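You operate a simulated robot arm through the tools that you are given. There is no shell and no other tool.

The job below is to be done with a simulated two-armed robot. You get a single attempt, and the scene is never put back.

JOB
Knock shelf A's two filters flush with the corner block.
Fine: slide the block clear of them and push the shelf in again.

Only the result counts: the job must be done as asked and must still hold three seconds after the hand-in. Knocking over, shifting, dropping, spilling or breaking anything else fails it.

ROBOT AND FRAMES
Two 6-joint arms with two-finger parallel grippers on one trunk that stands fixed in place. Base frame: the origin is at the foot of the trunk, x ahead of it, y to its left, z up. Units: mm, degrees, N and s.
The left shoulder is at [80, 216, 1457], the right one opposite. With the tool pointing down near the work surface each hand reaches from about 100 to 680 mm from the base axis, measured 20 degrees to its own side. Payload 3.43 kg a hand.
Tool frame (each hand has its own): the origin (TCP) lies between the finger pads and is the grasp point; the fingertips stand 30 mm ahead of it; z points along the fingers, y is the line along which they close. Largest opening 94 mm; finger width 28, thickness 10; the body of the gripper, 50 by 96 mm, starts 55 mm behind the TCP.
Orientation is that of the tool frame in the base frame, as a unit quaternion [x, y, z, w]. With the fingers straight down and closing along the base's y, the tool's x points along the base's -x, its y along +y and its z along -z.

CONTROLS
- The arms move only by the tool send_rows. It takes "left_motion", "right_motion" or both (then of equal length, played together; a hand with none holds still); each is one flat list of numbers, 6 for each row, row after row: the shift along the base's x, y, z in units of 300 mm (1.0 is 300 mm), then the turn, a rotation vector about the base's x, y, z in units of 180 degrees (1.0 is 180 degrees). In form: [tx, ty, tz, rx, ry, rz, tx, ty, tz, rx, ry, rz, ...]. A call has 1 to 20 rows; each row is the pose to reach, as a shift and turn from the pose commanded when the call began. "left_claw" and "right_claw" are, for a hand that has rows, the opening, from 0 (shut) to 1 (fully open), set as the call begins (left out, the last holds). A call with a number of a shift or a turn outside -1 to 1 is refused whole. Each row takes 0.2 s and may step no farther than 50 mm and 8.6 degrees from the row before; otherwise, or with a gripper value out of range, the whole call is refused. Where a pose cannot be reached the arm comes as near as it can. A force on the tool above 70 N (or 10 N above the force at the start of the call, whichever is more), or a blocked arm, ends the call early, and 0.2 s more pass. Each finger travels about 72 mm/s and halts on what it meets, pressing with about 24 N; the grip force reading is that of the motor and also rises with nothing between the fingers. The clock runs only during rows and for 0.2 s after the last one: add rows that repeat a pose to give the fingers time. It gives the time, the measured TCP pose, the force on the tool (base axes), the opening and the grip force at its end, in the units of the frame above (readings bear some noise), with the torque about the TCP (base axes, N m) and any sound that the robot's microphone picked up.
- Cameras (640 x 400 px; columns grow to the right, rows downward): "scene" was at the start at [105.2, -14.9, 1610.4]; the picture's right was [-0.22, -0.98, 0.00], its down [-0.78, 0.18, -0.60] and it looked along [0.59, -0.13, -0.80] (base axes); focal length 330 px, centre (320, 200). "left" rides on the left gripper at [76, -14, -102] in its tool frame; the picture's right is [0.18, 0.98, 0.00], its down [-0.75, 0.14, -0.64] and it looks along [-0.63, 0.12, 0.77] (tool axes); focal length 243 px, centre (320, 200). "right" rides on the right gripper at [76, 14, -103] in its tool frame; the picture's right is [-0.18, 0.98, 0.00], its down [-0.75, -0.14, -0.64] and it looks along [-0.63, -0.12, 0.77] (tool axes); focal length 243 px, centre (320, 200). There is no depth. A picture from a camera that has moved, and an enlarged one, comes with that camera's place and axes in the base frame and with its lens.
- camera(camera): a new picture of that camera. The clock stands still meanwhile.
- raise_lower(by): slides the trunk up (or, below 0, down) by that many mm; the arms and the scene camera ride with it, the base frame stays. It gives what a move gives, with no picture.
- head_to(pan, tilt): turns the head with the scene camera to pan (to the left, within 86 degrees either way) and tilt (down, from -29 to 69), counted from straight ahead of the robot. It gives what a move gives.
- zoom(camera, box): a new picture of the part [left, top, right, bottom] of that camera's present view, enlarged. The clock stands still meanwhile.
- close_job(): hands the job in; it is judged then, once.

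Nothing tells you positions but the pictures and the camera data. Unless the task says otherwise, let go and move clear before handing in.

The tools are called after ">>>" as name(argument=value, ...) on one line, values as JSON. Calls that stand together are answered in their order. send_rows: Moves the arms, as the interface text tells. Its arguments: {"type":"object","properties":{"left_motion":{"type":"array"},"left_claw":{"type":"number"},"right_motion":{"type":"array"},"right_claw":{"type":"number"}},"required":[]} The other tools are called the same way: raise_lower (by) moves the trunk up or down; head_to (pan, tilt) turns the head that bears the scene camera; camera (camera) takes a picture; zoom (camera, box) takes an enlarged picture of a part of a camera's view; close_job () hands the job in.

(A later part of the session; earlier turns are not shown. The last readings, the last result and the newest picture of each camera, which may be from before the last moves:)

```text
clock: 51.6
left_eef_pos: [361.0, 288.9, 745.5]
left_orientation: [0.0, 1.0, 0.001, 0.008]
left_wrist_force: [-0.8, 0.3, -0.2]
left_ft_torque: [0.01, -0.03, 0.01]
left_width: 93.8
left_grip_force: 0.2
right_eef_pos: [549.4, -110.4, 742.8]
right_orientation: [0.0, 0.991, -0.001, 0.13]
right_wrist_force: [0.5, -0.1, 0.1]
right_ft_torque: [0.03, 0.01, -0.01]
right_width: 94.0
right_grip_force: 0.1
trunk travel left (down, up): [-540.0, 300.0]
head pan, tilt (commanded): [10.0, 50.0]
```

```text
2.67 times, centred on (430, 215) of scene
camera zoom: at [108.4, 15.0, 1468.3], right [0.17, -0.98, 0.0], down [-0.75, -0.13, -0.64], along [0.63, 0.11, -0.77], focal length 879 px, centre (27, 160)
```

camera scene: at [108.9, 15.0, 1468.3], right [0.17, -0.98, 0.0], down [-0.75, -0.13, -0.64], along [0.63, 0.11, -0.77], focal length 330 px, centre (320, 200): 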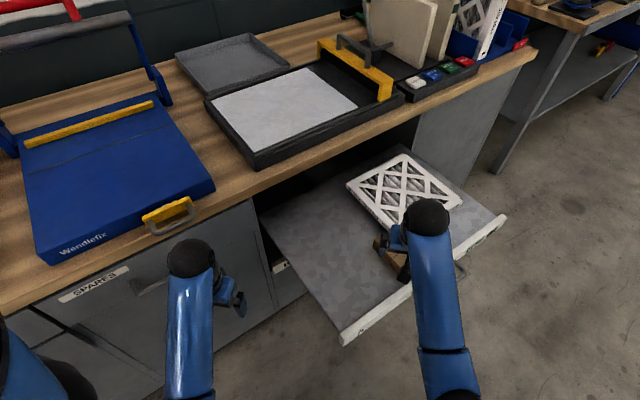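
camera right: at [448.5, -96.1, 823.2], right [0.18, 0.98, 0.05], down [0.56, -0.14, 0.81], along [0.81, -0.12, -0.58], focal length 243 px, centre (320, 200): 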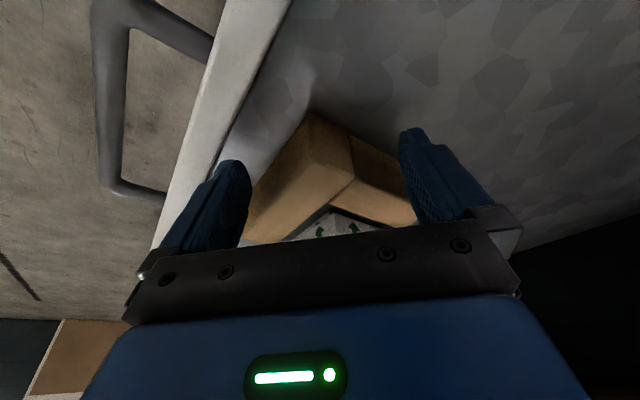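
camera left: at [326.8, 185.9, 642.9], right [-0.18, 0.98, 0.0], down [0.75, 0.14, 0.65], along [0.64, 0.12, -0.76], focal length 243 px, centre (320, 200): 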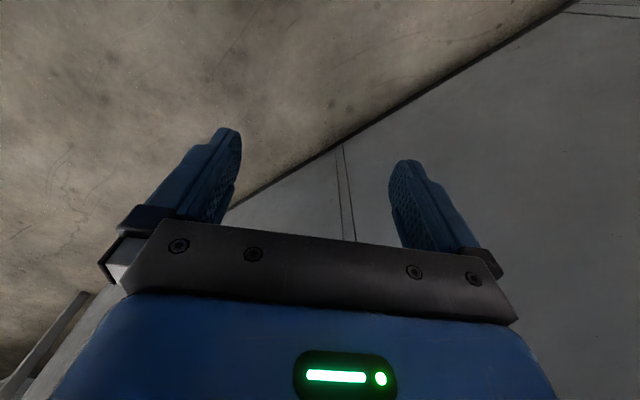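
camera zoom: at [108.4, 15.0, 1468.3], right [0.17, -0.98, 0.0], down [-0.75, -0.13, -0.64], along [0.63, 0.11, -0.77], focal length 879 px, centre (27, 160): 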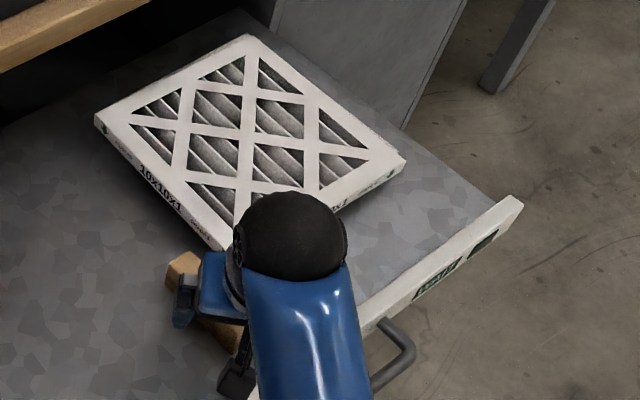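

The fingers flank the block's outer corner with no contact force. I'll push slowly straight ahead 30 mm and look.

>>> send_rows(right_motion=[0.02, 0, 0, 0, 0, 0, 0.04, 0, 0, 0, 0, 0, 0.06, 0, 0, 0, 0, 0, 0.08, 0, 0, 0, 0, 0, 0.1, 0, 0, 0, 0, 0])

>>> camera(camera="right")

>>> zoom(camera="scene", box=[330, 140, 530, 290])

```text
clock: 52.8
left_eef_pos: [360.5, 290.4, 744.3]
left_orientation: [0.0, 1.0, 0.0, 0.007]
left_wrist_force: [-0.5, 0.0, 0.9]
left_ft_torque: [0.01, -0.01, -0.03]
left_width: 94.0
left_grip_force: 0.1
right_eef_pos: [578.9, -110.2, 746.0]
right_orientation: [0.001, 0.991, 0.0, 0.13]
right_wrist_force: [0.5, -0.7, 0.3]
right_ft_torque: [0.01, 0.03, 0.01]
right_width: 94.0
right_grip_force: 0.0
trunk travel left (down, up): [-540.0, 300.0]
head pan, tilt (commanded): [10.0, 50.0]
```

```text
taken
camera right: at [479.5, -95.6, 824.2], right [0.18, 0.98, 0.05], down [0.56, -0.14, 0.82], along [0.81, -0.12, -0.58], focal length 243 px, centre (320, 200)
```

right: 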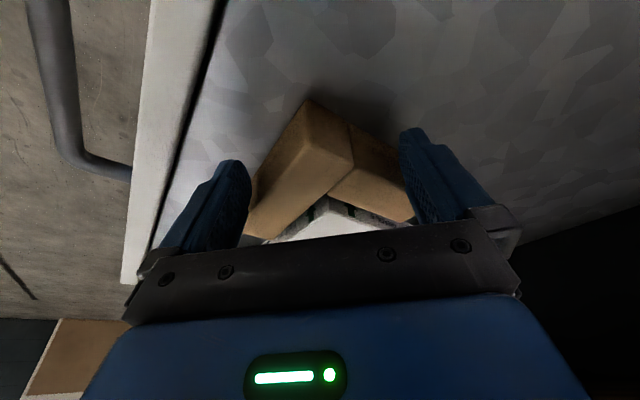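

```text
2.67 times, centred on (430, 215) of scene
camera zoom: at [108.8, 15.1, 1468.3], right [0.17, -0.98, 0.0], down [-0.75, -0.13, -0.64], along [0.63, 0.11, -0.77], focal length 879 px, centre (27, 160)
```

zoom: 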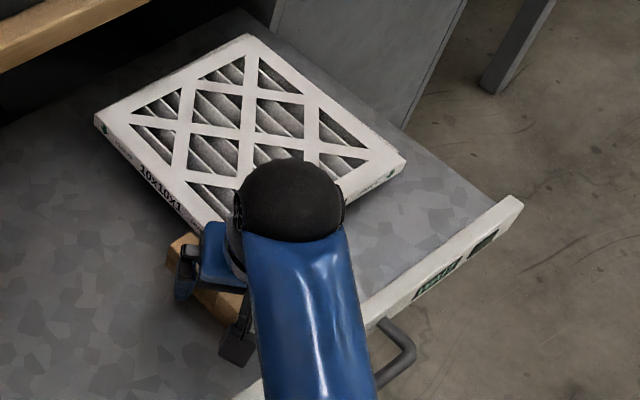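

The block slides ahead of the fingers and the shelf stays where it was. I'll push another 20 mm, to just past first contact with the top filter.

>>> send_rows(right_motion=[0.0167, 0, -0.003, 0, 0, 0, 0.0333, 0, -0.006, 0, 0, 0, 0.05, 0, -0.01, 0, 0, 0, 0.0667, 0, -0.01, 0, 0, 0])

>>> zoom(camera="right", box=[200, 60, 460, 250])

>>> zoom(camera="scene", box=[330, 140, 530, 290])

```text
clock: 53.8
left_eef_pos: [360.2, 289.6, 745.4]
left_orientation: [0.0, 1.0, -0.001, 0.006]
left_wrist_force: [0.5, 0.7, -1.3]
left_ft_torque: [0.0, -0.02, 0.02]
left_width: 94.1
left_grip_force: 0.2
right_eef_pos: [600.0, -110.5, 742.8]
right_orientation: [0.0, 0.991, -0.001, 0.13]
right_wrist_force: [-1.3, -0.6, 0.5]
right_ft_torque: [0.03, -0.02, -0.01]
right_width: 93.9
right_grip_force: 0.1
trunk travel left (down, up): [-540.0, 300.0]
head pan, tilt (commanded): [10.0, 50.0]
```

```text
2.11 times, centred on (330, 155) of right
camera zoom: at [499.2, -95.9, 821.4], right [0.18, 0.98, 0.05], down [0.56, -0.14, 0.81], along [0.81, -0.12, -0.58], focal length 511 px, centre (299, 295)
```

zoom: 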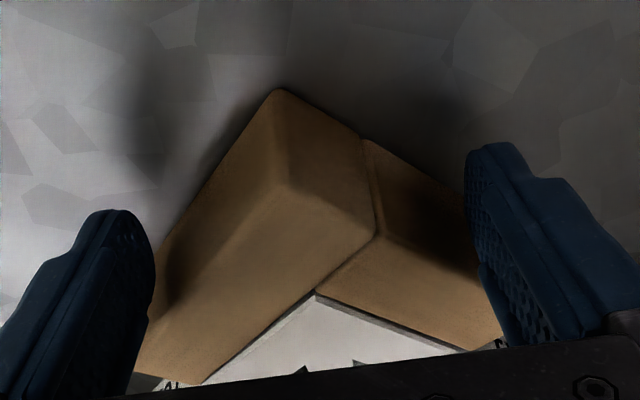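

```text
2.67 times, centred on (430, 215) of scene
camera zoom: at [108.7, 15.0, 1468.3], right [0.17, -0.98, 0.0], down [-0.75, -0.13, -0.64], along [0.63, 0.11, -0.77], focal length 879 px, centre (27, 160)
```

zoom: 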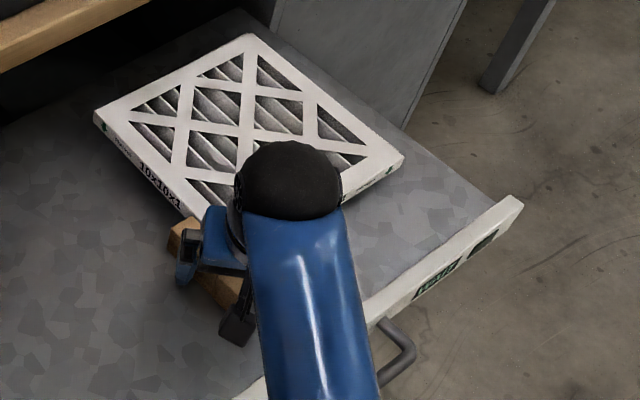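

Contact: the top filter's corner is nested in the block and has begun to move. I'll continue pushing 18 mm, drifting slightly toward −y where the bottom filter's corner lies.

>>> send_rows(right_motion=[0.015, -0.003, 0, 0, 0, 0, 0.03, -0.006, 0, 0, 0, 0, 0.045, -0.009, 0, 0, 0, 0, 0.06, -0.012, 0, 0, 0, 0])

>>> zoom(camera="right", box=[200, 60, 460, 250])

>>> zoom(camera="scene", box=[330, 140, 530, 290])

```text
clock: 54.8
left_eef_pos: [361.1, 289.3, 745.4]
left_orientation: [0.0, 1.0, 0.001, 0.007]
left_wrist_force: [0.3, -0.1, -0.3]
left_ft_torque: [0.01, 0.02, 0.02]
left_width: 94.2
left_grip_force: 0.1
right_eef_pos: [619.5, -114.2, 741.2]
right_orientation: [0.0, 0.991, 0.0, 0.131]
right_wrist_force: [-1.5, 0.3, -0.4]
right_ft_torque: [0.02, -0.03, 0.04]
right_width: 94.0
right_grip_force: 0.1
trunk travel left (down, up): [-540.0, 300.0]
head pan, tilt (commanded): [10.0, 50.0]
```

```text
2.11 times, centred on (330, 155) of right
camera zoom: at [517.5, -99.5, 821.0], right [0.18, 0.98, 0.05], down [0.56, -0.14, 0.81], along [0.81, -0.12, -0.58], focal length 511 px, centre (299, 295)
```

zoom: 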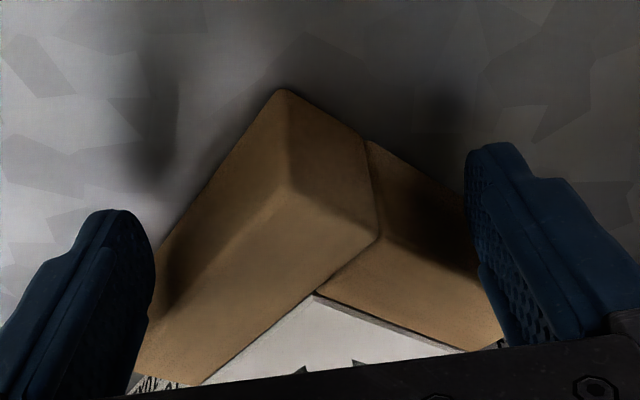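

```text
2.67 times, centred on (430, 215) of scene
camera zoom: at [108.5, 15.1, 1468.3], right [0.17, -0.98, 0.0], down [-0.75, -0.13, -0.64], along [0.63, 0.11, -0.77], focal length 879 px, centre (27, 160)
```

zoom: 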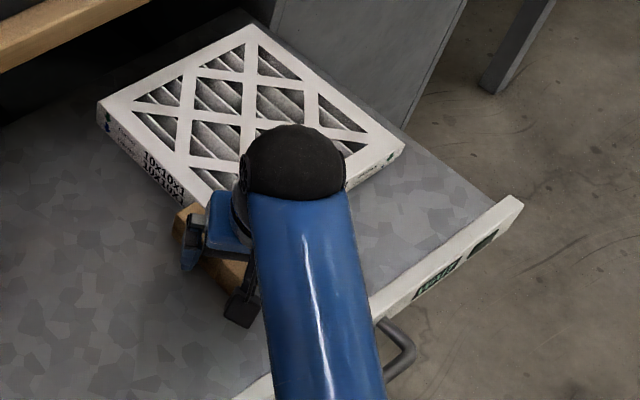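

The top filter is sliding onto the bottom one and both labels now show on the left side. I'll zoom in tight on the left and front edges to judge what's left.

>>> zoom(camera="scene", box=[355, 165, 415, 225])

>>> zoom(camera="scene", box=[420, 165, 480, 225])

```text
6.67 times, centred on (385, 195) of scene
camera zoom: at [108.5, 15.1, 1468.3], right [0.17, -0.98, 0.0], down [-0.75, -0.13, -0.64], along [0.63, 0.11, -0.77], focal length 2198 px, centre (-113, 233)
```

zoom: 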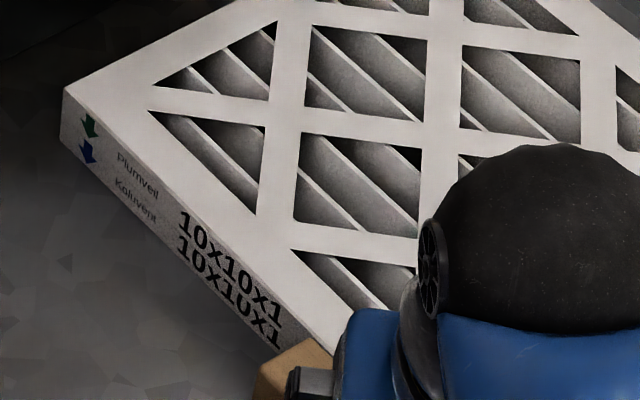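

```text
6.67 times, centred on (450, 195) of scene
camera zoom: at [108.5, 15.1, 1468.3], right [0.17, -0.98, 0.0], down [-0.75, -0.13, -0.64], along [0.63, 0.11, -0.77], focal length 2198 px, centre (-547, 233)
```

zoom: 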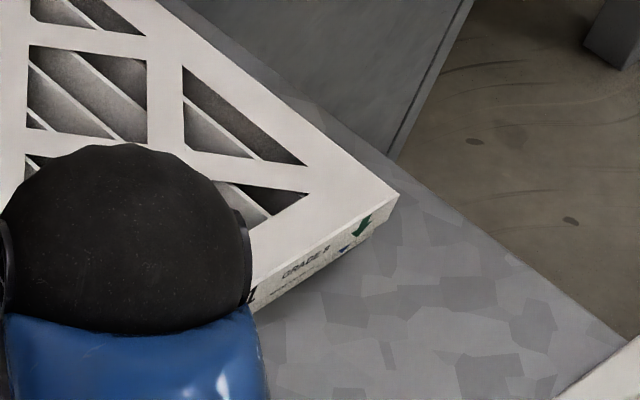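

The left faces look flush already, but at the front right the bottom filter still sits several mm behind the top one. I'll push on with more of the motion into the bench direction (about 9 mm w, 6 mm u) and look again.

>>> send_rows(right_motion=[0.012, 0.0024, 0, 0, 0, 0, 0.024, 0.0048, 0, 0, 0, 0, 0.0355, 0.007, 0, 0, 0, 0])

>>> zoom(camera="scene", box=[355, 160, 415, 220])

>>> zoom(camera="scene", box=[420, 160, 480, 220])

>>> zoom(camera="right", box=[200, 60, 460, 250])

```text
clock: 55.6
left_eef_pos: [359.4, 291.0, 745.3]
left_orientation: [0.0, 1.0, 0.0, 0.007]
left_wrist_force: [-0.8, 0.5, 0.1]
left_ft_torque: [0.01, -0.01, 0.01]
left_width: 93.9
left_grip_force: 0.0
right_eef_pos: [629.8, -111.1, 741.6]
right_orientation: [0.0, 0.991, 0.0, 0.131]
right_wrist_force: [0.1, 0.0, -0.6]
right_ft_torque: [-0.01, 0.01, 0.0]
right_width: 94.1
right_grip_force: 0.1
trunk travel left (down, up): [-540.0, 300.0]
head pan, tilt (commanded): [10.0, 50.0]
```

```text
6.67 times, centred on (385, 190) of scene
camera zoom: at [108.4, 15.0, 1468.3], right [0.17, -0.98, 0.0], down [-0.75, -0.13, -0.64], along [0.63, 0.11, -0.77], focal length 2198 px, centre (-113, 267)
```

zoom: 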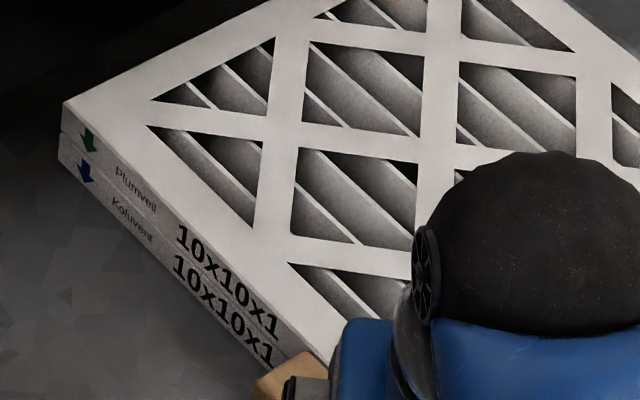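

```text
6.67 times, centred on (450, 190) of scene
camera zoom: at [108.4, 15.0, 1468.3], right [0.17, -0.98, 0.0], down [-0.75, -0.13, -0.64], along [0.63, 0.11, -0.77], focal length 2198 px, centre (-547, 267)
```

zoom: 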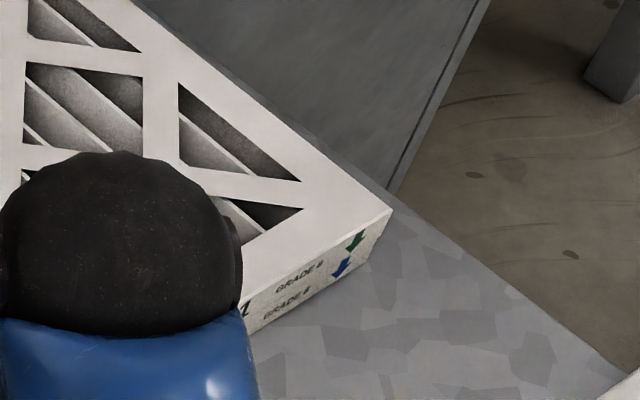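

```text
2.11 times, centred on (330, 155) of right
camera zoom: at [528.0, -97.3, 821.2], right [0.18, 0.98, 0.05], down [0.56, -0.14, 0.82], along [0.81, -0.12, -0.58], focal length 511 px, centre (299, 295)
```

zoom: 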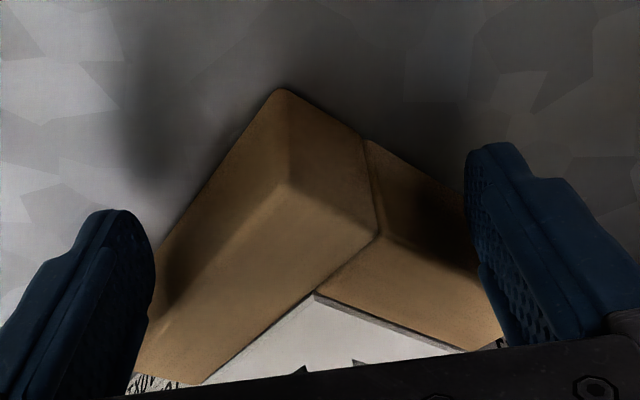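

The front-right corner now looks almost flush. I'll zoom in hard on the visible corners to measure what offset is left.

>>> zoom(camera="scene", box=[464, 182, 484, 202])

>>> zoom(camera="scene", box=[358, 168, 378, 188])

>>> zoom(camera="scene", box=[380, 195, 405, 220])

```text
16.00 times, centred on (474, 192) of scene
camera zoom: at [108.4, 15.0, 1468.3], right [0.17, -0.98, 0.0], down [-0.75, -0.13, -0.64], along [0.63, 0.11, -0.77], focal length 5275 px, centre (-2144, 328)
```

zoom: 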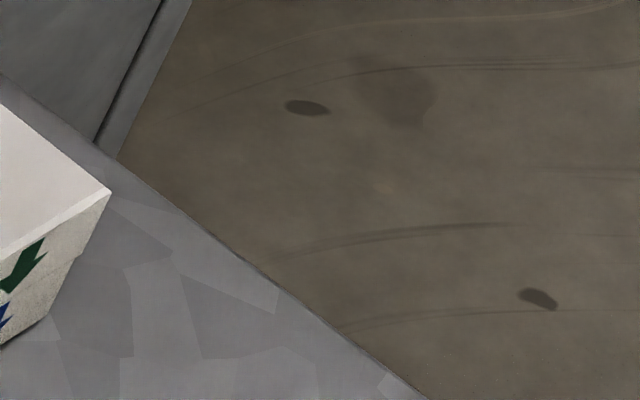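

```text
16.00 times, centred on (368, 178) of scene
camera zoom: at [108.4, 15.0, 1468.3], right [0.17, -0.98, 0.0], down [-0.75, -0.13, -0.64], along [0.63, 0.11, -0.77], focal length 5275 px, centre (-448, 552)
```

zoom: 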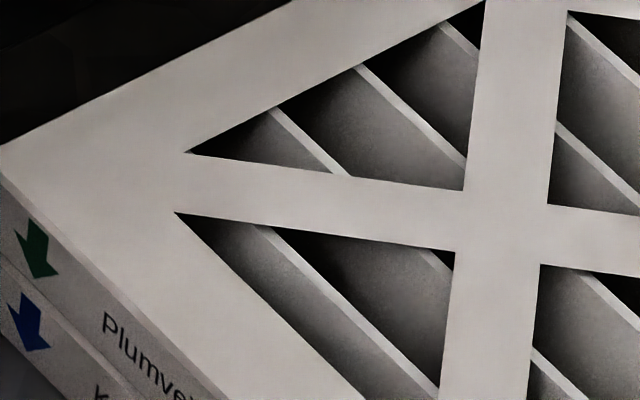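

```text
16.00 times, centred on (392, 208) of scene
camera zoom: at [108.4, 15.0, 1468.3], right [0.17, -0.98, 0.0], down [-0.75, -0.13, -0.64], along [0.63, 0.11, -0.77], focal length 5275 px, centre (-840, 80)
```

zoom: 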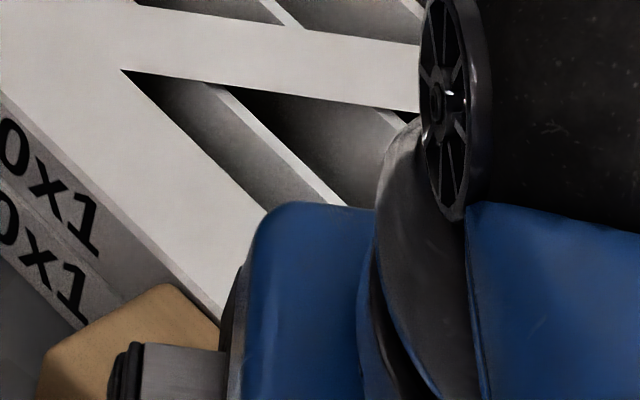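

There may be 2–3 mm still remaining. I'll look at the back-left corner and the left faces at high zoom as well.

>>> zoom(camera="scene", box=[356, 170, 372, 186])

>>> zoom(camera="scene", box=[462, 186, 478, 202])

>>> zoom(camera="scene", box=[375, 192, 395, 212])

```text
16.00 times, centred on (364, 178) of scene
camera zoom: at [108.4, 15.0, 1468.3], right [0.17, -0.98, 0.0], down [-0.75, -0.13, -0.64], along [0.63, 0.11, -0.77], focal length 5275 px, centre (-384, 552)
```

zoom: 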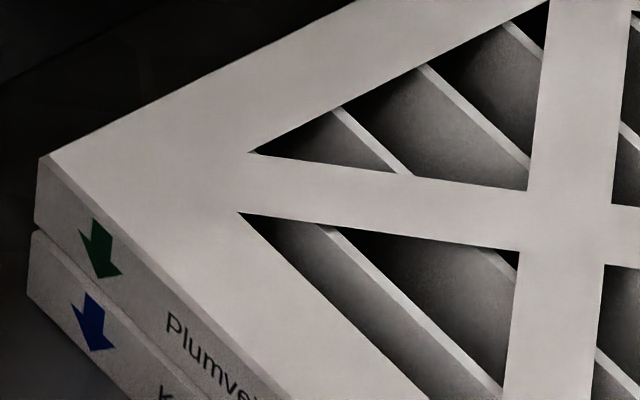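

```text
16.00 times, centred on (470, 194) of scene
camera zoom: at [108.4, 15.0, 1468.3], right [0.17, -0.98, 0.0], down [-0.75, -0.13, -0.64], along [0.63, 0.11, -0.77], focal length 5275 px, centre (-2080, 296)
```

zoom: 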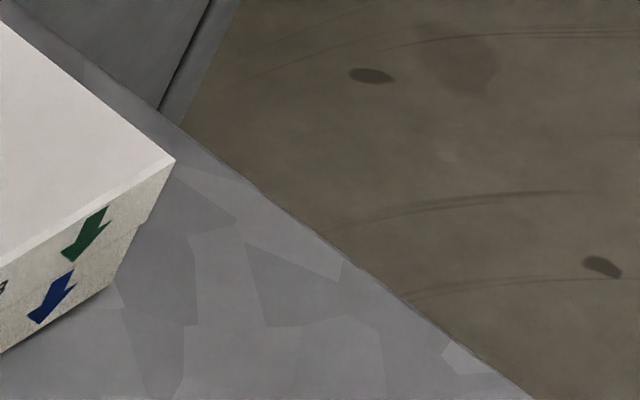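

```text
16.00 times, centred on (385, 202) of scene
camera zoom: at [108.4, 15.0, 1468.3], right [0.17, -0.98, 0.0], down [-0.75, -0.13, -0.64], along [0.63, 0.11, -0.77], focal length 5275 px, centre (-720, 168)
```

zoom: 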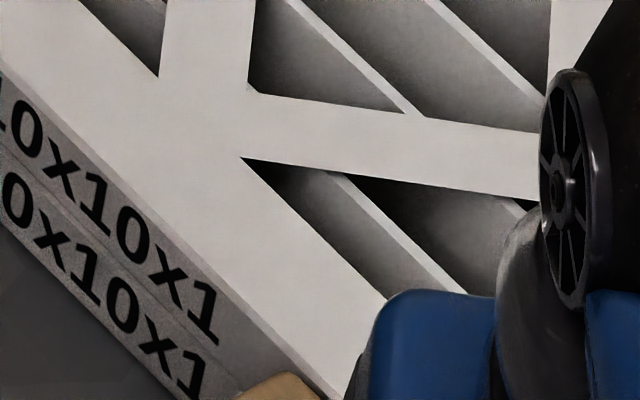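

The filters agree to within about 1–2 mm now, each about 19 mm thick, and there are some 40 mm of shelf to spare on the right. I'll push 9 mm more, straight diagonally, to seat both filters firmly in the corner.

>>> send_rows(right_motion=[0.01, 0, 0, 0, 0, 0, 0.02, 0, 0, 0, 0, 0, 0.03, 0, 0, 0, 0, 0])

>>> zoom(camera="scene", box=[356, 165, 372, 181])

>>> zoom(camera="scene", box=[464, 182, 480, 198])

>>> zoom(camera="right", box=[240, 130, 440, 240])

>>> camera(camera="scene")

```text
clock: 56.4
left_eef_pos: [359.8, 289.5, 745.6]
left_orientation: [0.0, 1.0, -0.001, 0.007]
left_wrist_force: [-0.5, 0.4, 1.3]
left_ft_torque: [0.03, 0.0, 0.01]
left_width: 94.0
left_grip_force: 0.0
right_eef_pos: [638.0, -112.2, 741.2]
right_orientation: [0.0, 0.991, 0.0, 0.13]
right_wrist_force: [-0.6, -0.5, 0.5]
right_ft_torque: [0.01, -0.01, 0.04]
right_width: 94.0
right_grip_force: 0.0
trunk travel left (down, up): [-540.0, 300.0]
head pan, tilt (commanded): [10.0, 50.0]
```

```text
16.00 times, centred on (364, 173) of scene
camera zoom: at [108.2, 15.1, 1468.3], right [0.17, -0.98, 0.0], down [-0.75, -0.13, -0.64], along [0.63, 0.11, -0.77], focal length 5275 px, centre (-384, 632)
```

zoom: 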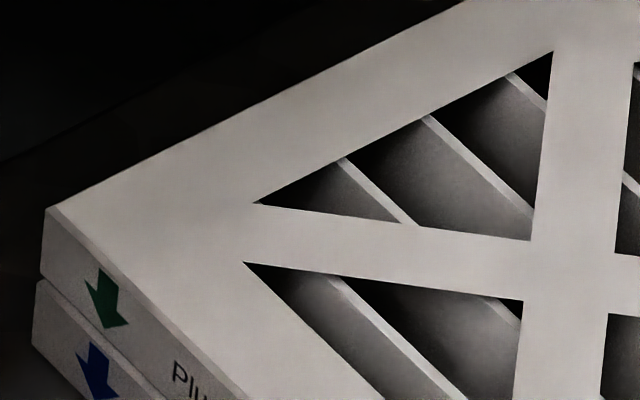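

```text
16.00 times, centred on (472, 190) of scene
camera zoom: at [108.2, 15.1, 1468.3], right [0.17, -0.98, 0.0], down [-0.75, -0.13, -0.64], along [0.63, 0.11, -0.77], focal length 5275 px, centre (-2112, 360)
```

zoom: 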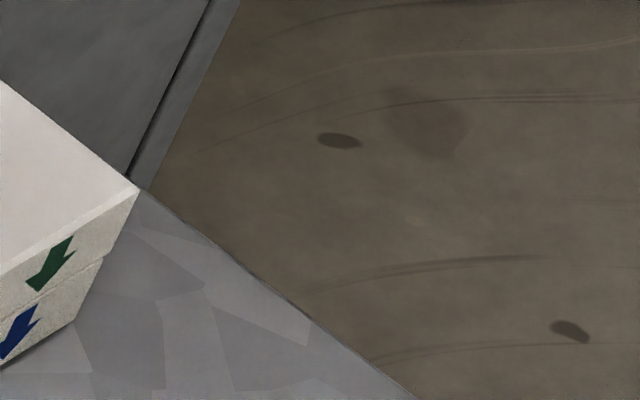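

```text
3.20 times, centred on (340, 185) of right
camera zoom: at [536.7, -97.6, 820.5], right [0.18, 0.98, 0.05], down [0.56, -0.14, 0.82], along [0.81, -0.12, -0.58], focal length 776 px, centre (256, 248)
```

zoom: 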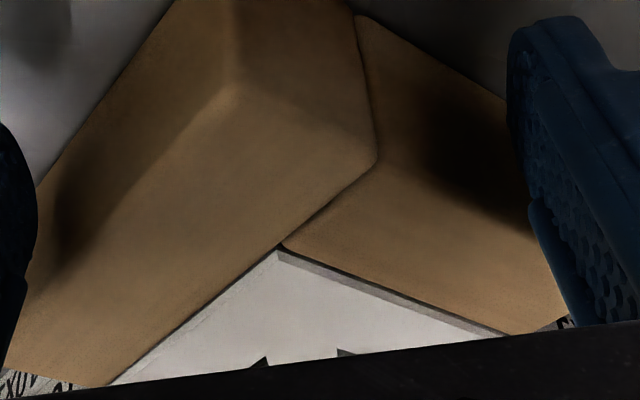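

```text
taken
camera scene: at [108.2, 15.1, 1468.3], right [0.17, -0.98, 0.0], down [-0.75, -0.13, -0.64], along [0.63, 0.11, -0.77], focal length 330 px, centre (320, 200)
```

scene: 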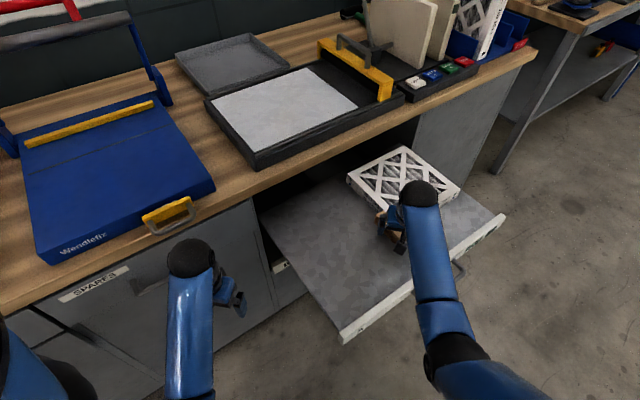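

The back-left corner looks perfectly flush. I'll take an even closer look at the front-right corner to be sure.

>>> zoom(camera="scene", box=[463, 192, 471, 200])

>>> zoom(camera="scene", box=[355, 175, 363, 183])

```text
16.00 times, centred on (467, 196) of scene
camera zoom: at [108.2, 15.1, 1468.3], right [0.17, -0.98, 0.0], down [-0.75, -0.13, -0.64], along [0.63, 0.11, -0.77], focal length 5275 px, centre (-2032, 264)
```

zoom: 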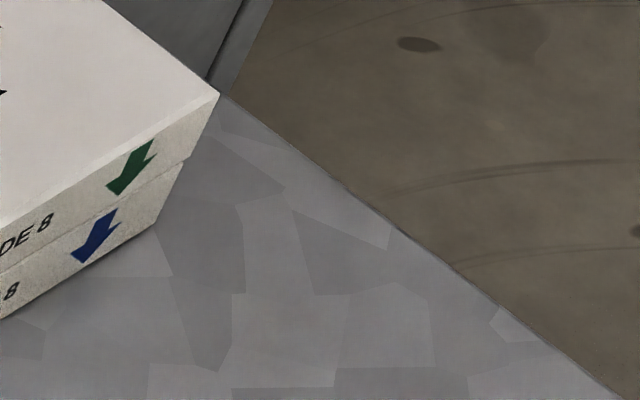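

```text
16.00 times, centred on (359, 179) of scene
camera zoom: at [108.2, 15.1, 1468.3], right [0.17, -0.98, 0.0], down [-0.75, -0.13, -0.64], along [0.63, 0.11, -0.77], focal length 5275 px, centre (-304, 536)
```

zoom: 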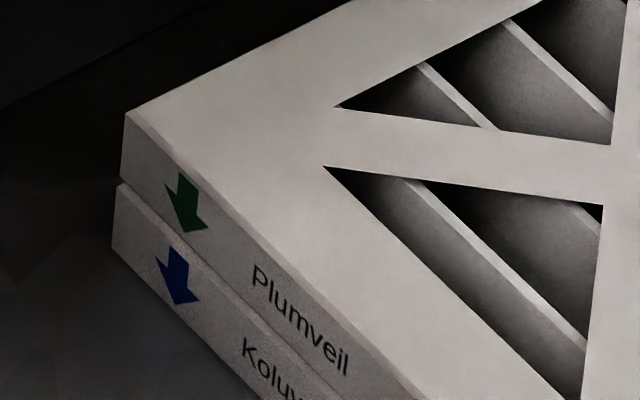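

Both visible corners show the filters flush to under 1 mm. I'll back the fingers off the block and rise clear, then check that the stack stayed put.

>>> send_rows(right_motion=[-0.025, 0, 0, 0, 0, 0, -0.05, 0, 0, 0, 0, 0, -0.05, 0, 0.06, 0, 0, 0, -0.05, 0, 0.12, 0, 0, 0, -0.05, 0, 0.18, 0, 0, 0])

>>> camera(camera="right")

>>> zoom(camera="scene", box=[330, 130, 510, 265])

```text
clock: 57.6
left_eef_pos: [359.6, 289.9, 745.0]
left_orientation: [0.0, 1.0, 0.0, 0.007]
left_wrist_force: [0.6, -0.1, -0.9]
left_ft_torque: [0.02, 0.01, 0.02]
left_width: 94.3
left_grip_force: 0.0
right_eef_pos: [621.6, -111.4, 794.1]
right_orientation: [0.0, 0.991, 0.0, 0.13]
right_wrist_force: [0.0, 0.4, -0.8]
right_ft_torque: [0.02, -0.02, -0.01]
right_width: 93.8
right_grip_force: 0.0
trunk travel left (down, up): [-540.0, 300.0]
head pan, tilt (commanded): [10.0, 50.0]
```

```text
taken
camera right: at [521.3, -97.5, 874.0], right [0.18, 0.98, 0.05], down [0.56, -0.14, 0.82], along [0.81, -0.12, -0.58], focal length 243 px, centre (320, 200)
```

right: 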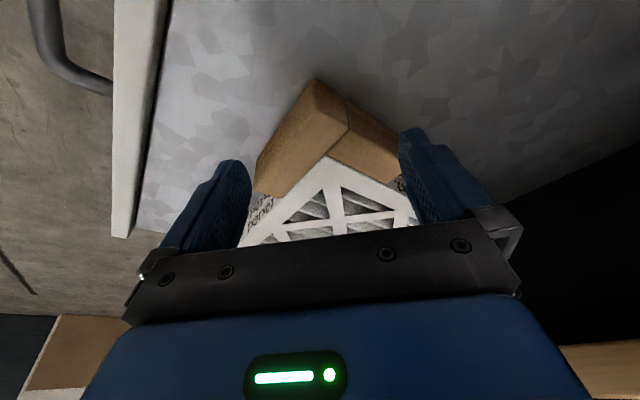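

```text
2.96 times, centred on (420, 198) of scene
camera zoom: at [108.4, 15.1, 1468.3], right [0.17, -0.98, 0.0], down [-0.75, -0.13, -0.64], along [0.63, 0.11, -0.77], focal length 977 px, centre (24, 207)
```

zoom: 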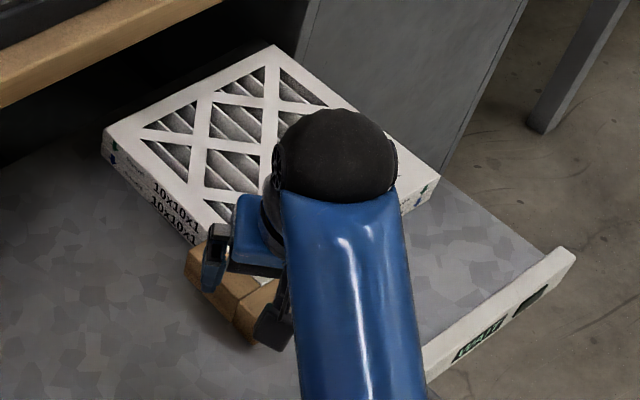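

>>> zoom(camera="right", box=[220, 60, 430, 250])

>>> zoom(camera="right", box=[230, 150, 310, 250])

```text
2.11 times, centred on (325, 155) of right
camera zoom: at [521.3, -97.5, 874.0], right [0.18, 0.98, 0.05], down [0.56, -0.14, 0.82], along [0.81, -0.12, -0.58], focal length 511 px, centre (310, 295)
```

zoom: 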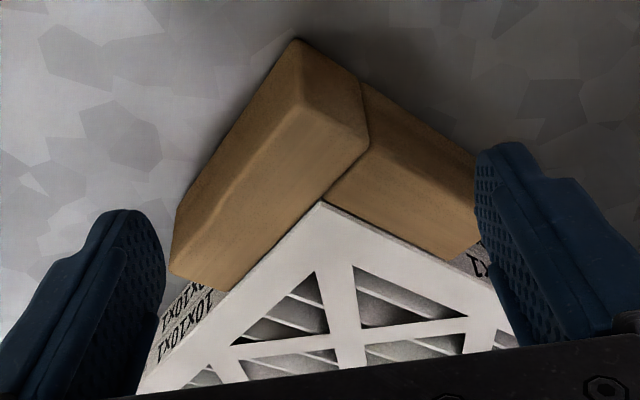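

```text
4.00 times, centred on (270, 200) of right
camera zoom: at [521.3, -97.5, 874.0], right [0.18, 0.98, 0.05], down [0.56, -0.14, 0.82], along [0.81, -0.12, -0.58], focal length 970 px, centre (520, 200)
```

zoom: 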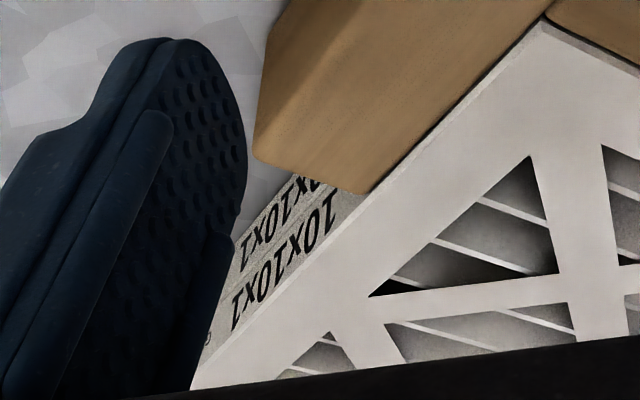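

The labels of both filters line up and their faces are coplanar against the block. Now I'll close the fingers and set them over the block's corner to press lightly and drag it away from the stack.

>>> send_rows(right_motion=[0, 0, 0, 0, 0, 0, 0.02, 0, 0, 0, 0, 0, 0.045, 0, -0.015, 0, 0, 0, 0.045, 0, -0.03, 0, 0, 0], right_claw=0)

>>> camera(camera="right")

>>> zoom(camera="scene", box=[360, 190, 440, 250])

```text
clock: 58.6
left_eef_pos: [361.6, 289.3, 744.6]
left_orientation: [0.0, 1.0, 0.0, 0.007]
left_wrist_force: [-0.8, 0.4, -0.5]
left_ft_torque: [0.01, -0.05, 0.01]
left_width: 94.1
left_grip_force: 0.0
right_eef_pos: [635.3, -112.4, 785.3]
right_orientation: [0.0, 0.992, 0.0, 0.13]
right_wrist_force: [0.4, 0.2, -0.1]
right_ft_torque: [0.01, -0.01, 0.01]
right_width: 0.1
right_grip_force: 23.7
trunk travel left (down, up): [-540.0, 300.0]
head pan, tilt (commanded): [10.0, 50.0]
```

```text
taken
camera right: at [535.1, -97.7, 865.4], right [0.18, 0.98, 0.05], down [0.56, -0.14, 0.82], along [0.81, -0.12, -0.58], focal length 243 px, centre (320, 200)
```

right: 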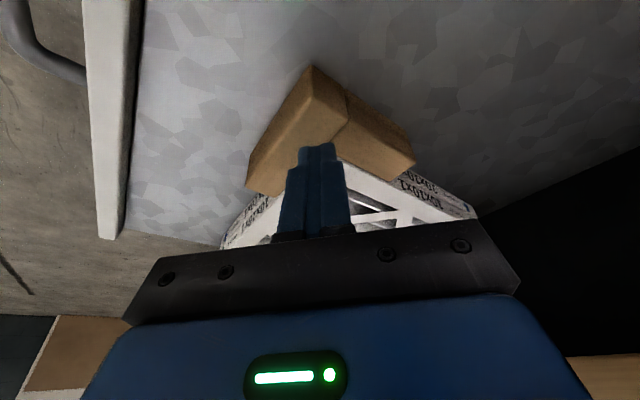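

```text
6.67 times, centred on (400, 220) of scene
camera zoom: at [108.3, 15.0, 1468.3], right [0.17, -0.98, 0.0], down [-0.75, -0.13, -0.64], along [0.63, 0.11, -0.77], focal length 2198 px, centre (-213, 67)
```

zoom: 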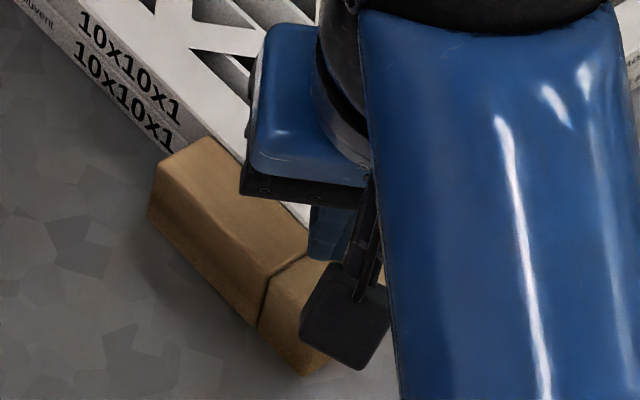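

The closed fingertips hover over the block's corner square, about 15 mm above it. I'll go down in small steps, watching the force.

>>> send_rows(right_motion=[0, 0, -0.02, 0, 0, 0, 0, 0, -0.04, 0, 0, 0, 0, 0, -0.05, 0, 0, 0])

>>> send_rows(right_motion=[0, 0, -0.0067, 0, 0, 0, 0, 0, -0.01, 0, 0, 0])

```text
clock: 59.4
left_eef_pos: [360.2, 290.4, 745.6]
left_orientation: [0.001, 1.0, 0.0, 0.007]
left_wrist_force: [-0.8, 1.1, -0.3]
left_ft_torque: [0.0, 0.02, 0.0]
left_width: 94.3
left_grip_force: 0.1
right_eef_pos: [636.5, -112.2, 770.5]
right_orientation: [0.0, 0.991, -0.001, 0.13]
right_wrist_force: [0.2, 0.3, 0.8]
right_ft_torque: [-0.03, 0.04, -0.01]
right_width: 0.2
right_grip_force: 24.0
trunk travel left (down, up): [-540.0, 300.0]
head pan, tilt (commanded): [10.0, 50.0]
```

```text
clock: 60.0
left_eef_pos: [359.6, 289.4, 745.6]
left_orientation: [0.0, 1.0, -0.001, 0.008]
left_wrist_force: [0.1, 0.6, -0.1]
left_ft_torque: [0.02, 0.0, -0.02]
left_width: 93.9
left_grip_force: 0.0
right_eef_pos: [636.2, -112.2, 771.0]
right_orientation: [0.0, 0.991, 0.0, 0.134]
right_wrist_force: [-1.6, -1.8, 16.7]
right_ft_torque: [0.01, 0.15, 0.05]
right_width: 0.0
right_grip_force: 24.9
trunk travel left (down, up): [-540.0, 300.0]
head pan, tilt (commanded): [10.0, 50.0]
```

Contact at 17 N. I'll drag slowly about 20 mm along −u with a little −w, and see whether the block follows.

>>> send_rows(right_motion=[-0.0123, 0.0066, 0, 0, 0, 0, -0.0245, 0.0132, 0, 0, 0, 0, -0.0368, 0.0198, 0, 0, 0, 0, -0.049, 0.0264, 0, 0, 0, 0, -0.0613, 0.033, 0, 0, 0, 0])

>>> camera(camera="right")

>>> zoom(camera="scene", box=[330, 130, 510, 265])

```text
clock: 61.2
left_eef_pos: [358.7, 289.0, 744.9]
left_orientation: [-0.001, 1.0, 0.0, 0.007]
left_wrist_force: [-0.3, 0.5, -0.1]
left_ft_torque: [0.01, -0.03, -0.02]
left_width: 93.8
left_grip_force: 0.0
right_eef_pos: [617.8, -101.6, 770.5]
right_orientation: [0.001, 0.991, 0.0, 0.134]
right_wrist_force: [9.2, -6.5, 27.2]
right_ft_torque: [-0.18, -0.13, 0.02]
right_width: 0.0
right_grip_force: 24.0
trunk travel left (down, up): [-540.0, 300.0]
head pan, tilt (commanded): [10.0, 50.0]
```

```text
taken
camera right: at [516.5, -87.7, 850.0], right [0.18, 0.98, 0.05], down [0.56, -0.14, 0.82], along [0.81, -0.12, -0.57], focal length 243 px, centre (320, 200)
```

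right: 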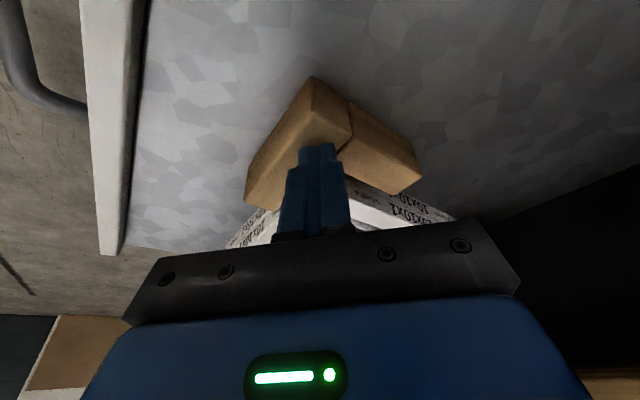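

```text
2.96 times, centred on (420, 198) of scene
camera zoom: at [105.6, 14.8, 1468.7], right [0.17, -0.98, 0.0], down [-0.75, -0.13, -0.64], along [0.63, 0.11, -0.76], focal length 977 px, centre (24, 207)
```

zoom: 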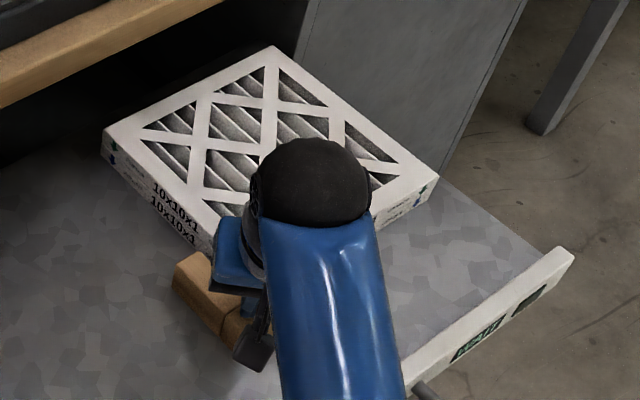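

The block follows the fingertips while filters and shelf stay put. I'll ease the pressure slightly and drag about 65 mm farther.

>>> send_rows(right_motion=[-0.02, 0.0143, 0.004, 0, 0, 0, -0.04, 0.0287, 0.004, 0, 0, 0, -0.06, 0.043, 0.004, 0, 0, 0, -0.08, 0.0573, 0.004, 0, 0, 0, -0.1, 0.0717, 0.004, 0, 0, 0, -0.12, 0.086, 0.004, 0, 0, 0, -0.14, 0.1003, 0.004, 0, 0, 0, -0.16, 0.1147, 0.004, 0, 0, 0, -0.18, 0.129, 0.004, 0, 0, 0])

>>> camera(camera="right")

>>> zoom(camera="scene", box=[330, 130, 510, 265])

```text
clock: 63.2
left_eef_pos: [359.8, 290.2, 746.4]
left_orientation: [0.0, 1.0, 0.0, 0.008]
left_wrist_force: [-0.4, 0.0, 0.0]
left_ft_torque: [-0.01, 0.01, 0.0]
left_width: 93.8
left_grip_force: 0.2
right_eef_pos: [562.5, -63.8, 771.5]
right_orientation: [0.002, 0.991, 0.0, 0.132]
right_wrist_force: [6.3, -6.1, 27.5]
right_ft_torque: [-0.16, -0.08, -0.01]
right_width: 0.0
right_grip_force: 23.5
trunk travel left (down, up): [-540.0, 300.0]
head pan, tilt (commanded): [10.0, 50.0]
```

```text
taken
camera right: at [462.1, -49.0, 850.4], right [0.18, 0.98, 0.05], down [0.56, -0.14, 0.82], along [0.81, -0.12, -0.57], focal length 243 px, centre (320, 200)
```

right: 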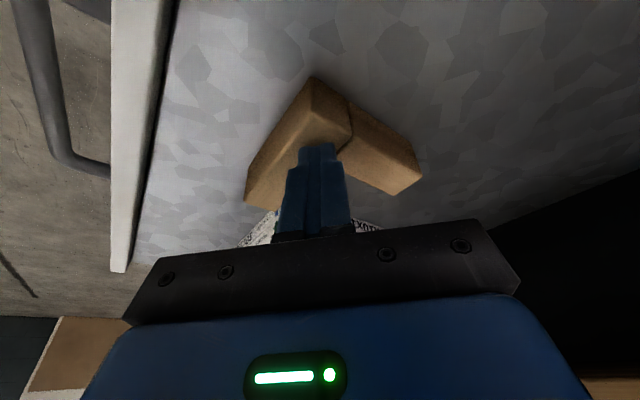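

```text
2.96 times, centred on (420, 198) of scene
camera zoom: at [106.1, 14.6, 1468.6], right [0.17, -0.98, 0.0], down [-0.75, -0.13, -0.64], along [0.63, 0.11, -0.77], focal length 977 px, centre (24, 207)
```

zoom: 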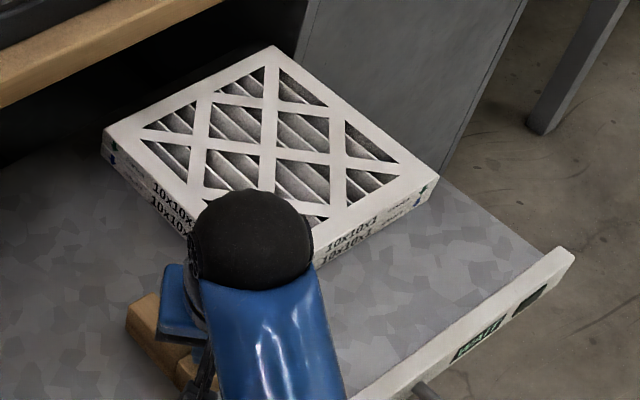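

The block is well on its way and the stack has not stirred. I'll drag it another 85 mm along −u so it sits far clear, near where it began.

>>> send_rows(right_motion=[-0.02, 0.02, 0.004, 0, 0, 0, -0.04, 0.04, 0.004, 0, 0, 0, -0.06, 0.06, 0.004, 0, 0, 0, -0.08, 0.08, 0.004, 0, 0, 0, -0.1, 0.1, 0.004, 0, 0, 0, -0.12, 0.12, 0.004, 0, 0, 0, -0.14, 0.14, 0.004, 0, 0, 0, -0.16, 0.16, 0.004, 0, 0, 0, -0.18, 0.18, 0.004, 0, 0, 0, -0.2, 0.2, 0.004, 0, 0, 0])

>>> camera(camera="scene")

>>> camera(camera="right")

```text
clock: 65.4
left_eef_pos: [359.6, 288.5, 746.7]
left_orientation: [0.0, 1.0, 0.001, 0.007]
left_wrist_force: [0.7, 1.1, -0.4]
left_ft_torque: [0.0, -0.03, 0.01]
left_width: 93.7
left_grip_force: 0.0
right_eef_pos: [503.6, -3.5, 770.9]
right_orientation: [0.0, 0.991, 0.0, 0.131]
right_wrist_force: [4.6, -5.0, 16.4]
right_ft_torque: [-0.17, -0.05, 0.02]
right_width: 0.1
right_grip_force: 24.0
trunk travel left (down, up): [-540.0, 300.0]
head pan, tilt (commanded): [10.0, 50.0]
```

```text
taken
camera scene: at [107.1, 14.5, 1468.5], right [0.17, -0.98, 0.0], down [-0.75, -0.13, -0.64], along [0.63, 0.11, -0.77], focal length 330 px, centre (320, 200)
```

scene: 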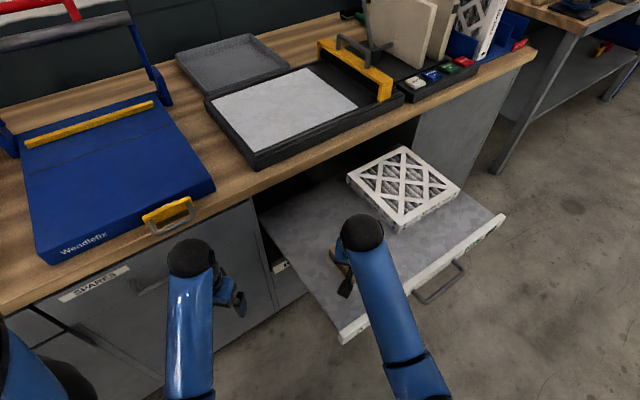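

```text
taken
camera right: at [402.2, 11.6, 850.7], right [0.18, 0.98, 0.05], down [0.56, -0.14, 0.82], along [0.81, -0.12, -0.58], focal length 243 px, centre (320, 200)
```

right: 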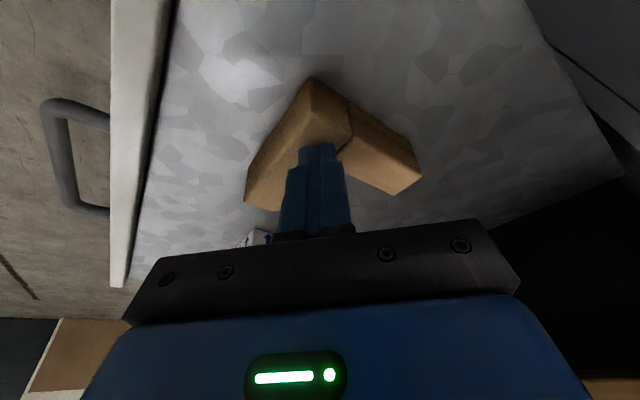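

The block is about 100 mm clear of the stack. I'll lift the fingers off it and check the stack all round.

>>> send_rows(right_motion=[0, 0, 0.03, 0, 0, 0, 0, 0, 0.07, 0, 0, 0, 0, 0, 0.1, 0, 0, 0])

>>> zoom(camera="scene", box=[330, 130, 510, 265])

>>> zoom(camera="scene", box=[385, 200, 425, 240])

>>> zoom(camera="scene", box=[340, 170, 370, 200])

>>> zoom(camera="scene", box=[440, 175, 470, 205])

```text
clock: 66.2
left_eef_pos: [360.4, 289.1, 745.0]
left_orientation: [0.0, 1.0, -0.001, 0.006]
left_wrist_force: [0.6, -0.1, -0.3]
left_ft_torque: [0.0, 0.03, 0.02]
left_width: 93.8
left_grip_force: 0.0
right_eef_pos: [504.3, -1.8, 799.6]
right_orientation: [0.001, 0.992, 0.0, 0.13]
right_wrist_force: [-0.2, 0.7, 0.5]
right_ft_torque: [-0.01, 0.04, -0.01]
right_width: 0.0
right_grip_force: 24.1
trunk travel left (down, up): [-540.0, 300.0]
head pan, tilt (commanded): [10.0, 50.0]
```

```text
2.96 times, centred on (420, 198) of scene
camera zoom: at [108.6, 15.2, 1468.3], right [0.17, -0.98, 0.0], down [-0.75, -0.13, -0.64], along [0.63, 0.11, -0.77], focal length 977 px, centre (24, 207)
```

zoom: 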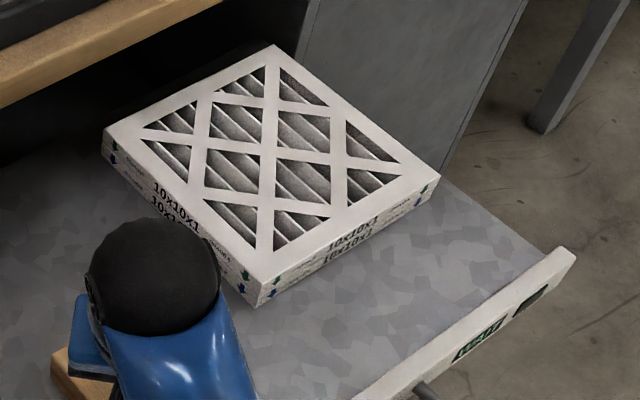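

```text
10.00 times, centred on (405, 220) of scene
camera zoom: at [108.6, 15.2, 1468.3], right [0.17, -0.98, 0.0], down [-0.75, -0.13, -0.64], along [0.63, 0.11, -0.77], focal length 3297 px, centre (-530, 0)
```

zoom: 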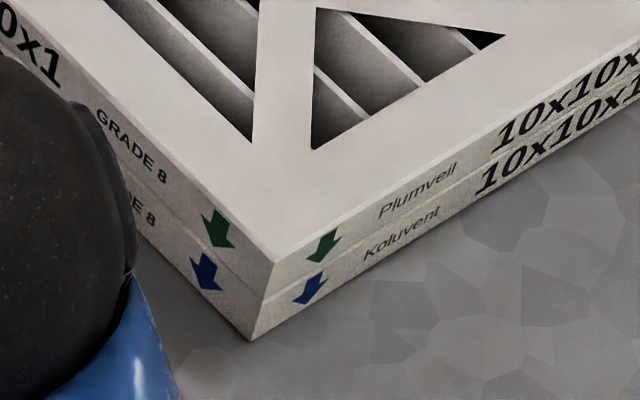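

```text
13.33 times, centred on (355, 185) of scene
camera zoom: at [108.6, 15.2, 1468.3], right [0.17, -0.98, 0.0], down [-0.75, -0.13, -0.64], along [0.63, 0.11, -0.77], focal length 4396 px, centre (-147, 400)
```

zoom: 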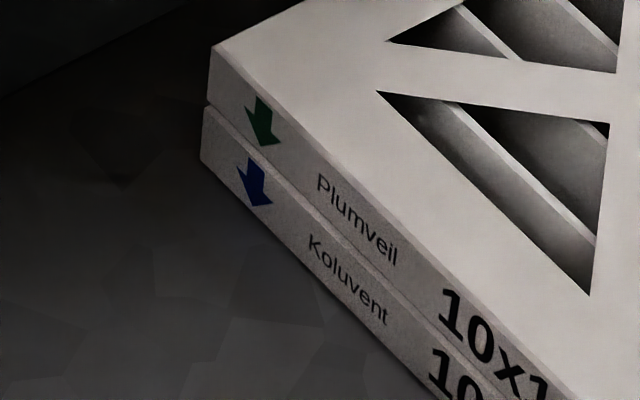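

```text
13.33 times, centred on (455, 190) of scene
camera zoom: at [108.6, 15.2, 1468.3], right [0.17, -0.98, 0.0], down [-0.75, -0.13, -0.64], along [0.63, 0.11, -0.77], focal length 4396 px, centre (-1480, 333)
```

zoom: 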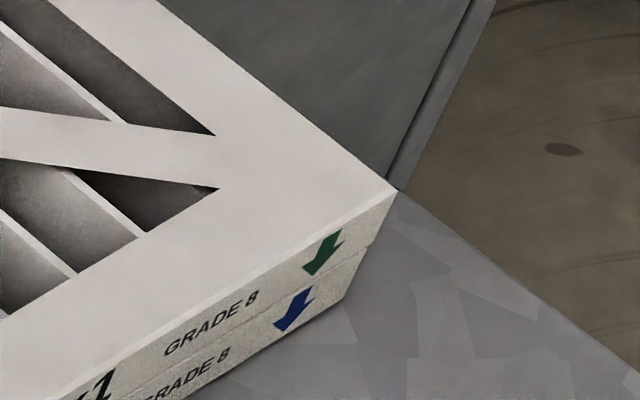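

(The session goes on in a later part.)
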